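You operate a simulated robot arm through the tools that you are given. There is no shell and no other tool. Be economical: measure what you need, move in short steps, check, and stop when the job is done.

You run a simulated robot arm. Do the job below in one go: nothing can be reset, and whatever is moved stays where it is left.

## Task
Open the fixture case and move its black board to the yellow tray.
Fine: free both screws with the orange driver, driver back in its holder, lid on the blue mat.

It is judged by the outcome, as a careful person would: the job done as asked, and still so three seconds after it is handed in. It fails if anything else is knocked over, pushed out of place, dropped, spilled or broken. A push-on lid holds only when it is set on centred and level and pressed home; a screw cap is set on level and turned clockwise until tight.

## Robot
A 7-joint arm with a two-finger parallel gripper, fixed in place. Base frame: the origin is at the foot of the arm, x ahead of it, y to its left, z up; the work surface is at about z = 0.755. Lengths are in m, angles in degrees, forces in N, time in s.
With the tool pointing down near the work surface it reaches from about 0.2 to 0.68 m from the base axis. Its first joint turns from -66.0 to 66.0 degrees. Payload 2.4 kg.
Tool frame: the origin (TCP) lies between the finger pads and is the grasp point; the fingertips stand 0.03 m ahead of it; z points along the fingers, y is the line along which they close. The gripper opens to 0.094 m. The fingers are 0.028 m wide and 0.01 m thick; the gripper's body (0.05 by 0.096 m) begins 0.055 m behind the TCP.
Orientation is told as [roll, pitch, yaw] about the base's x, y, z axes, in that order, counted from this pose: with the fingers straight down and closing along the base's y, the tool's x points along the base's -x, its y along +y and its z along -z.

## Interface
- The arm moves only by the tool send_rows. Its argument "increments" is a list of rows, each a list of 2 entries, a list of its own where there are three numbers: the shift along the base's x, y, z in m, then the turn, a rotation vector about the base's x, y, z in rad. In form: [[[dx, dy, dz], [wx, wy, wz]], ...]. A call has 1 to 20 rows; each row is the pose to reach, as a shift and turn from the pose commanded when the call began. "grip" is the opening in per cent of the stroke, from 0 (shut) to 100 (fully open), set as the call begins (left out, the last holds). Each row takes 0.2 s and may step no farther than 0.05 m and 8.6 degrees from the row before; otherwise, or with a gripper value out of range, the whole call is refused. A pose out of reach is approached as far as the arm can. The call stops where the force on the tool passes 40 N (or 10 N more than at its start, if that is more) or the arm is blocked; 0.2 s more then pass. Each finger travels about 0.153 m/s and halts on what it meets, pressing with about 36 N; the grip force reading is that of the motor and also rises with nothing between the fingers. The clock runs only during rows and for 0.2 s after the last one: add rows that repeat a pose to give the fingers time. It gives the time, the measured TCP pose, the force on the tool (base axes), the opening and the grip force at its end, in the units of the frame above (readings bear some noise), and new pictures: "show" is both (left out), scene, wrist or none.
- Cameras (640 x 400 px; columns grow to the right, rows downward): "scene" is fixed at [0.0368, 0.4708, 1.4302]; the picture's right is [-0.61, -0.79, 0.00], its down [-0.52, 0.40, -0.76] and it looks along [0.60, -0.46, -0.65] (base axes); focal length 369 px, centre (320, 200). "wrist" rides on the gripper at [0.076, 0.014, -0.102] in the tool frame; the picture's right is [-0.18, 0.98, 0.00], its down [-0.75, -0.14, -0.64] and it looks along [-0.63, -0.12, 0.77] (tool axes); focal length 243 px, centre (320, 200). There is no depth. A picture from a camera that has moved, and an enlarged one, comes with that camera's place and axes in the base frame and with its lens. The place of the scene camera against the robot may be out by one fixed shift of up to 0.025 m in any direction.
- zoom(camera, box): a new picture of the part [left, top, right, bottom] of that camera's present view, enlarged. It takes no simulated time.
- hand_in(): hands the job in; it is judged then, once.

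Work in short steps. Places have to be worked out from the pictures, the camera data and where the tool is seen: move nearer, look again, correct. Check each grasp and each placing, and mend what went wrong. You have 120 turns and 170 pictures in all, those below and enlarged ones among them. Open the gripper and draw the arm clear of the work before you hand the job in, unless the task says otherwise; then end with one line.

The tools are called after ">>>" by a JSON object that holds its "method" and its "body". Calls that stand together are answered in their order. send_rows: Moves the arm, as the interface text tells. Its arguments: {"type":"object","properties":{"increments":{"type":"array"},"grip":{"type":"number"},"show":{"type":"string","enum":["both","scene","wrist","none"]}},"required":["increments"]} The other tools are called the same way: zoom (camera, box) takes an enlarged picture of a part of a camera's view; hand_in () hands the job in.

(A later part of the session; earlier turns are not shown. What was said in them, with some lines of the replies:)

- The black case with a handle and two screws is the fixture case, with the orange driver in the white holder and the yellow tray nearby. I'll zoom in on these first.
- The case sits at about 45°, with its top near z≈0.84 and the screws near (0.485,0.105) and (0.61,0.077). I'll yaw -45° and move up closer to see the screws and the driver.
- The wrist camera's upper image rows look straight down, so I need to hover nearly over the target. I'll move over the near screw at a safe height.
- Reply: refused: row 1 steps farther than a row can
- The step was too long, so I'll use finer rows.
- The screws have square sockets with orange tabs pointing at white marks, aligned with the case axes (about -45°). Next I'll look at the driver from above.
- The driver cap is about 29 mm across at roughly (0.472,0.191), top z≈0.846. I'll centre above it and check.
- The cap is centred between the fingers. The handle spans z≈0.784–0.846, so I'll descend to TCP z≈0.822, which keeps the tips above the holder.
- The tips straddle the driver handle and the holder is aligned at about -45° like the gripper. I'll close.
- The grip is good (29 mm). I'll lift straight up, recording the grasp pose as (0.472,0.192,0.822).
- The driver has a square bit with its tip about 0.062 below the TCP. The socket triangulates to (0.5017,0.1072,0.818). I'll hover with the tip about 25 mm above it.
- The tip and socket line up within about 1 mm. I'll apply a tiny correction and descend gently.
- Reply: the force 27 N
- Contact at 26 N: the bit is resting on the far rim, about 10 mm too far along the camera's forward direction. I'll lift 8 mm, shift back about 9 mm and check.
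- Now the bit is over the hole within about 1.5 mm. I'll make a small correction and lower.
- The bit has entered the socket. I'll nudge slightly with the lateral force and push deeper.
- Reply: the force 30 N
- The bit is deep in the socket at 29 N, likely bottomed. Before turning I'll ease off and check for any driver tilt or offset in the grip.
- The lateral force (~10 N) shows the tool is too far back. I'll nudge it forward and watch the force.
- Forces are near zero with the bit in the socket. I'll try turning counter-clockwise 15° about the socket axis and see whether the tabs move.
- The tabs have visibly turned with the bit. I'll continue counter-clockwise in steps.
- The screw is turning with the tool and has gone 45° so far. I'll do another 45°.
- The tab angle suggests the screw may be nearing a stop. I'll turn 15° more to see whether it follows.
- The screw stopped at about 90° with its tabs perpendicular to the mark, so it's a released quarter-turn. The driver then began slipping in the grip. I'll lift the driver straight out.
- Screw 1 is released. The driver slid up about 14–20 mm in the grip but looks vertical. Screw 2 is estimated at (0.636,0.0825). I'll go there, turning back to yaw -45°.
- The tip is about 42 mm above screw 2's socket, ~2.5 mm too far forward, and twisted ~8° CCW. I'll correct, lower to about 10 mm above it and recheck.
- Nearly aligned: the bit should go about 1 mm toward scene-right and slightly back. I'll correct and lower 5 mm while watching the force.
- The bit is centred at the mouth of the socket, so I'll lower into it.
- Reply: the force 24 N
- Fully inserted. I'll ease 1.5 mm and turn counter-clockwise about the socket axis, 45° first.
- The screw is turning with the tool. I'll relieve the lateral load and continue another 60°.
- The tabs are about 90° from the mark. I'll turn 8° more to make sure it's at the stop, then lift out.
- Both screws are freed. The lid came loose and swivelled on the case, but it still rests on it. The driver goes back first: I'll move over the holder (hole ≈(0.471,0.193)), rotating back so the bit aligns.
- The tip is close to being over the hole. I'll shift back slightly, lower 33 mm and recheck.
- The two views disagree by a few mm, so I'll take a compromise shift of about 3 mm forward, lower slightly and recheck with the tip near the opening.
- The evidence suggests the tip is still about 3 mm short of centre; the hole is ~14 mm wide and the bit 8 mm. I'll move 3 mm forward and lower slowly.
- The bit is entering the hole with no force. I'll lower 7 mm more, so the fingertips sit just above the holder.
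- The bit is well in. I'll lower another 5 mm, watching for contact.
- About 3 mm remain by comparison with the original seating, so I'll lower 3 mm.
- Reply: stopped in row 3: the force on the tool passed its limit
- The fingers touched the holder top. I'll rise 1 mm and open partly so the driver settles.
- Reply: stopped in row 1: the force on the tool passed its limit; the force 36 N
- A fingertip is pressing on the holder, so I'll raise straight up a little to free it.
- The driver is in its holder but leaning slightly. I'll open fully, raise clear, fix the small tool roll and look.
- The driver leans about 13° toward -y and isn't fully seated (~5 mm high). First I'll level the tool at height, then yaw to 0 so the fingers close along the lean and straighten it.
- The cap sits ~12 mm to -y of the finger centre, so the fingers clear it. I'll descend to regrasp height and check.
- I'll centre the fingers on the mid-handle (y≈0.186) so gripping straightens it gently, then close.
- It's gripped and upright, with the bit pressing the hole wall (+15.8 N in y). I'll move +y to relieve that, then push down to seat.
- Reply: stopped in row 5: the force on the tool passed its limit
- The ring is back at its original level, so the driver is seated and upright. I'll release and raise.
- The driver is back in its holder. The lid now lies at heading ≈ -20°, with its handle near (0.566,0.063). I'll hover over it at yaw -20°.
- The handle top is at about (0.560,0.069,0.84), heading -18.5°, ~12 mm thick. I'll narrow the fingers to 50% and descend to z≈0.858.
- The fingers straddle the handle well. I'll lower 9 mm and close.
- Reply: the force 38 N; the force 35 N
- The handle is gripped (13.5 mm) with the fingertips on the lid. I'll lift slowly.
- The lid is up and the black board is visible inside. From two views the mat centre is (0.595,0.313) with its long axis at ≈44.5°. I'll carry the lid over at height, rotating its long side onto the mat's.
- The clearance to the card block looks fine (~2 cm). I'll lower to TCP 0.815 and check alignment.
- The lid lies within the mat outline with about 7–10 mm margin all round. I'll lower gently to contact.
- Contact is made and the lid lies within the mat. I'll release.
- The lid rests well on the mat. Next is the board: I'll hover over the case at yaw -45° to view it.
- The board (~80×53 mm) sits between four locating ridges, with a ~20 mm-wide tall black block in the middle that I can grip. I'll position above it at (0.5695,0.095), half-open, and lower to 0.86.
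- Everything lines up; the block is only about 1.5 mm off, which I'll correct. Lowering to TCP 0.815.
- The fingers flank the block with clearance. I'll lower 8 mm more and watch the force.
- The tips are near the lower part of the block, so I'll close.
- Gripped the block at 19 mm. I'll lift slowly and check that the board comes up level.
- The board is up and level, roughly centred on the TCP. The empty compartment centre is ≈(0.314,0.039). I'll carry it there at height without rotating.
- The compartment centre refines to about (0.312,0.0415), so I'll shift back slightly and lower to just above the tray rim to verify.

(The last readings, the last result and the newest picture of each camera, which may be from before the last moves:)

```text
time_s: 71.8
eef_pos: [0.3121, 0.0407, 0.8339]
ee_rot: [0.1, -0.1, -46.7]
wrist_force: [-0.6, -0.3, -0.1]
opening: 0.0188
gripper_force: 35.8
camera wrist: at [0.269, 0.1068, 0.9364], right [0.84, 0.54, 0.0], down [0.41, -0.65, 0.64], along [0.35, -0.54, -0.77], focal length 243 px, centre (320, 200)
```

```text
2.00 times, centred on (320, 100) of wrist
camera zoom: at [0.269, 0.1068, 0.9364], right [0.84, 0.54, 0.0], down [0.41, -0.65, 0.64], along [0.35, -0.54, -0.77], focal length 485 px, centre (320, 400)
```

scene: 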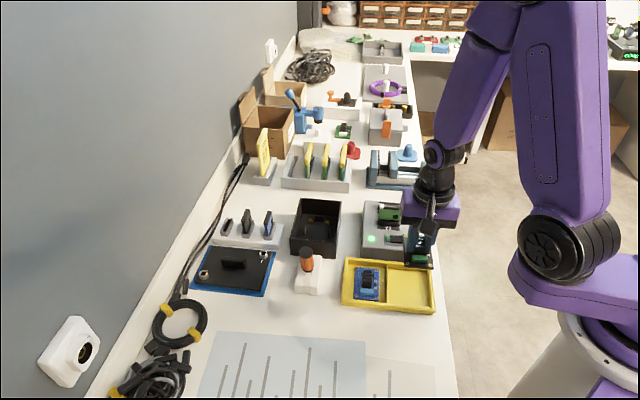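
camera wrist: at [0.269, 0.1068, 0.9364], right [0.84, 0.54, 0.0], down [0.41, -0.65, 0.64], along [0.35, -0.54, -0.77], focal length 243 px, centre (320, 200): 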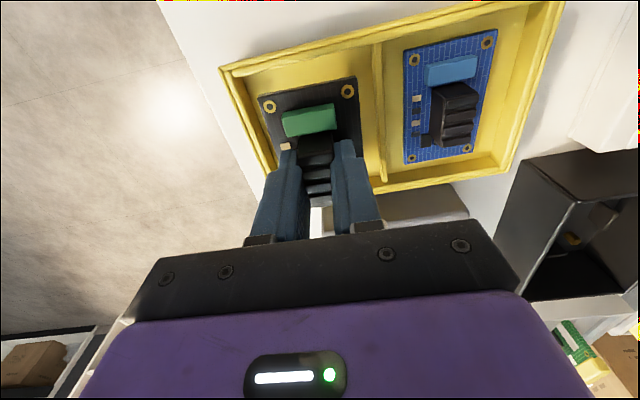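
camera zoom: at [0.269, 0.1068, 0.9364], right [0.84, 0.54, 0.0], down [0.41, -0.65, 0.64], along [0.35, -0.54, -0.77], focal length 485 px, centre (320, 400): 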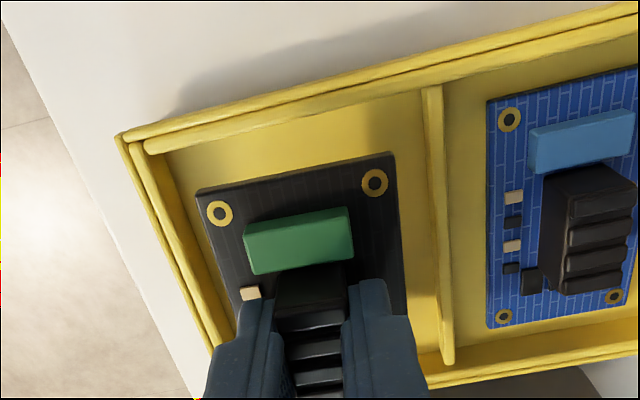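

The board needs about 2.5 mm forward and 3 mm to scene-right to match the compartment centre. I'll apply that and lower to near the floor.

>>> {"method": "send_rows", "body": {"increments": [[[0.0005, -0.004, 0], [0, 0, 0]], [[0.0005, -0.004, -0.015], [0, 0, 0]], [[0.0005, -0.004, -0.027], [0, 0, 0]], [[0.0005, -0.004, -0.027], [0, 0, 0]]], "show": "none"}}

>>> {"method": "zoom", "body": {"camera": "scene", "box": [350, 240, 450, 330]}}

>>> {"method": "zoom", "body": {"camera": "wrist", "box": [220, 0, 420, 200]}}

```text
time_s: 72.8
eef_pos: [0.3116, 0.0363, 0.8082]
ee_rot: [0.1, -0.1, -46.7]
wrist_force: [-0.2, 0.3, -0.6]
opening: 0.0192
gripper_force: 35.5
```

```text
4.44 times, centred on (400, 285) of scene
camera zoom: at [0.0368, 0.4708, 1.4302], right [-0.61, -0.79, 0.0], down [-0.52, 0.4, -0.76], along [0.6, -0.46, -0.65], focal length 1641 px, centre (-36, -178)
```

zoom: 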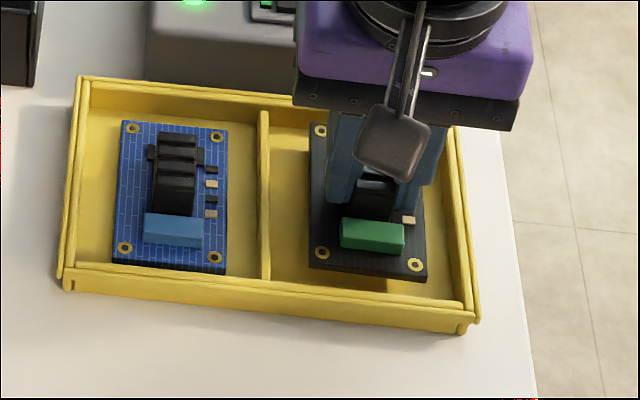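

```text
2.00 times, centred on (320, 100) of wrist
camera zoom: at [0.2689, 0.1023, 0.9089], right [0.84, 0.54, 0.0], down [0.41, -0.65, 0.64], along [0.35, -0.54, -0.77], focal length 485 px, centre (320, 400)
```

zoom: 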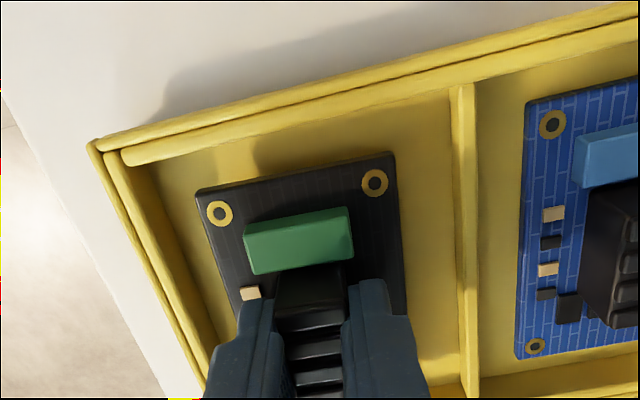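

Nicely inside the compartment, with ~8–10 mm left to the floor. I'll lower to contact.

>>> {"method": "send_rows", "body": {"increments": [[[0, 0, -0.004], [0, 0, 0]], [[0, 0, -0.007], [0, 0, 0]], [[0, 0, -0.01], [0, 0, 0]], [[0, 0, -0.012], [0, 0, 0]]], "show": "none"}}

>>> {"method": "zoom", "body": {"camera": "scene", "box": [350, 240, 450, 330]}}

```text
time_s: 73.8
eef_pos: [0.3121, 0.0377, 0.795]
ee_rot: [0.1, -0.2, -46.8]
wrist_force: [-0.3, -0.1, 14.2]
opening: 0.0189
gripper_force: 36.0
```

```text
4.44 times, centred on (400, 285) of scene
camera zoom: at [0.0366, 0.4708, 1.4302], right [-0.61, -0.79, 0.0], down [-0.52, 0.4, -0.76], along [0.6, -0.46, -0.65], focal length 1641 px, centre (-36, -178)
```

zoom: 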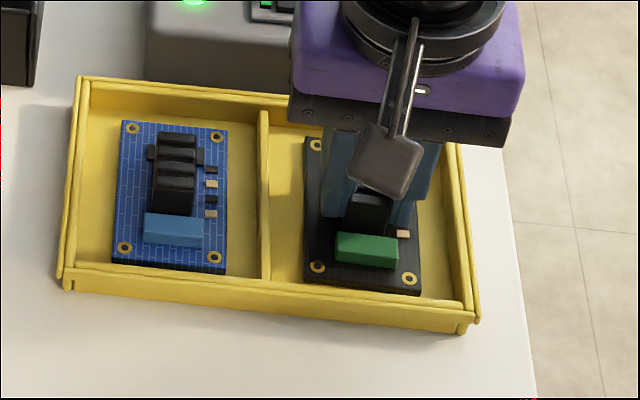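

The board is on the tray floor (14 N contact). I'll release, opening only to 45%, and rise.

>>> {"method": "send_rows", "body": {"increments": [[[0, 0, 0.001], [0, 0, 0]], [[0, 0, 0.001], [0, 0, 0]], [[0, 0, 0.015], [0, 0, 0]], [[0, 0, 0.05], [0, 0, 0]], [[0, 0, 0.09], [0, 0, 0]], [[0, 0, 0.13], [0, 0, 0]], [[0, 0, 0.17], [0, 0, 0]], [[0, 0, 0.2], [0, 0, 0]], [[0, 0, 0.2], [0, 0, 0]]], "grip": 45, "show": "both"}}

>>> {"method": "zoom", "body": {"camera": "scene", "box": [340, 190, 450, 320]}}

>>> {"method": "zoom", "body": {"camera": "scene", "box": [180, 190, 340, 310]}}

```text
time_s: 75.8
eef_pos: [0.3129, 0.0373, 0.9954]
ee_rot: [0.0, 0.0, -46.7]
wrist_force: [-1.2, -0.4, -0.6]
opening: 0.0422
gripper_force: 0.1
camera wrist: at [0.2697, 0.1022, 1.0972], right [0.84, 0.54, 0.0], down [0.41, -0.65, 0.64], along [0.35, -0.54, -0.77], focal length 243 px, centre (320, 200)
```

scene: 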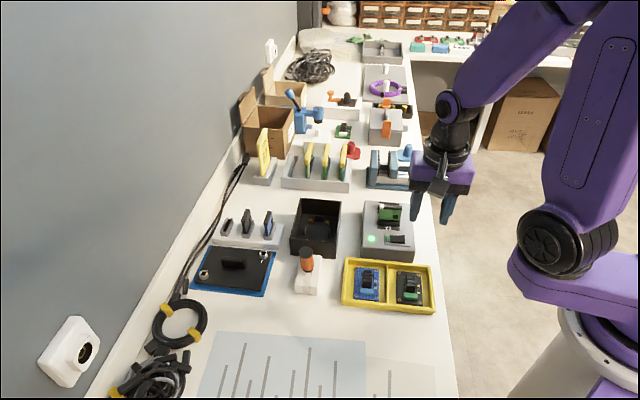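
wrist: 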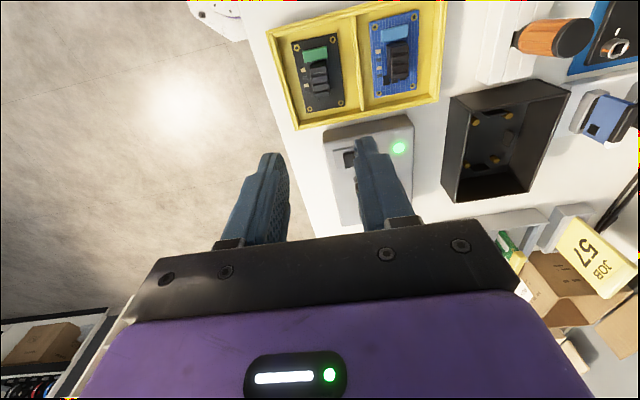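

```text
3.08 times, centred on (395, 255) of scene
camera zoom: at [0.0368, 0.4708, 1.4302], right [-0.61, -0.79, 0.0], down [-0.52, 0.4, -0.76], along [0.6, -0.46, -0.65], focal length 1136 px, centre (89, 31)
```

zoom: 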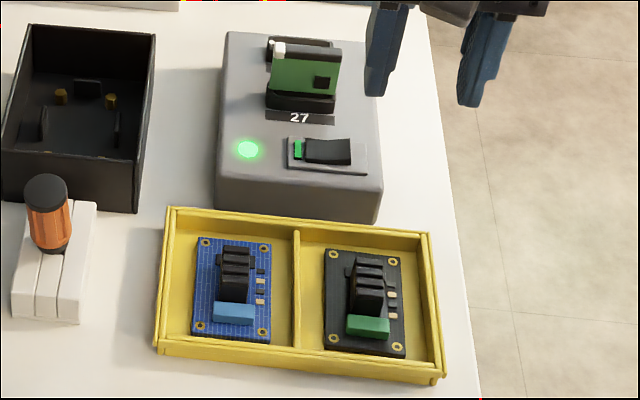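

```text
3.33 times, centred on (260, 250) of scene
camera zoom: at [0.0368, 0.4708, 1.4302], right [-0.61, -0.79, 0.0], down [-0.52, 0.4, -0.76], along [0.6, -0.46, -0.65], focal length 1231 px, centre (520, 33)
```

zoom: 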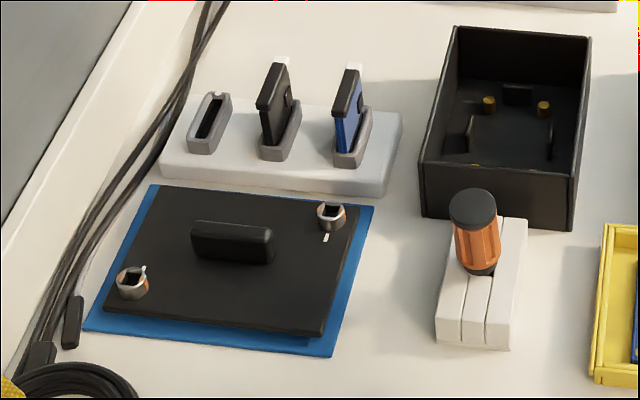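

Everything is in place: the black board is in the tray, the lid is on the mat and the driver is in its holder. I'll open the gripper fully, and the arm is already clear.

>>> {"method": "send_rows", "body": {"increments": [[[0, 0, 0.02], [0, 0, 0]], [[0, 0, 0.03], [0, 0, 0]], [[0, 0, 0.03], [0, 0, 0]]], "grip": 100, "show": "none"}}

>>> {"method": "hand_in", "body": {}}

```text
time_s: 76.6
eef_pos: [0.3122, 0.0372, 1.0245]
ee_rot: [0.1, -0.1, -46.7]
wrist_force: [-0.3, -0.1, -0.6]
opening: 0.094
gripper_force: 0.0
```

```text
The job is handed in.
```

I freed both screws, put the driver back in its holder (it leans a few degrees), laid the lid on the blue mat, and moved the black board to the yellow tray's empty half; the job is handed in.
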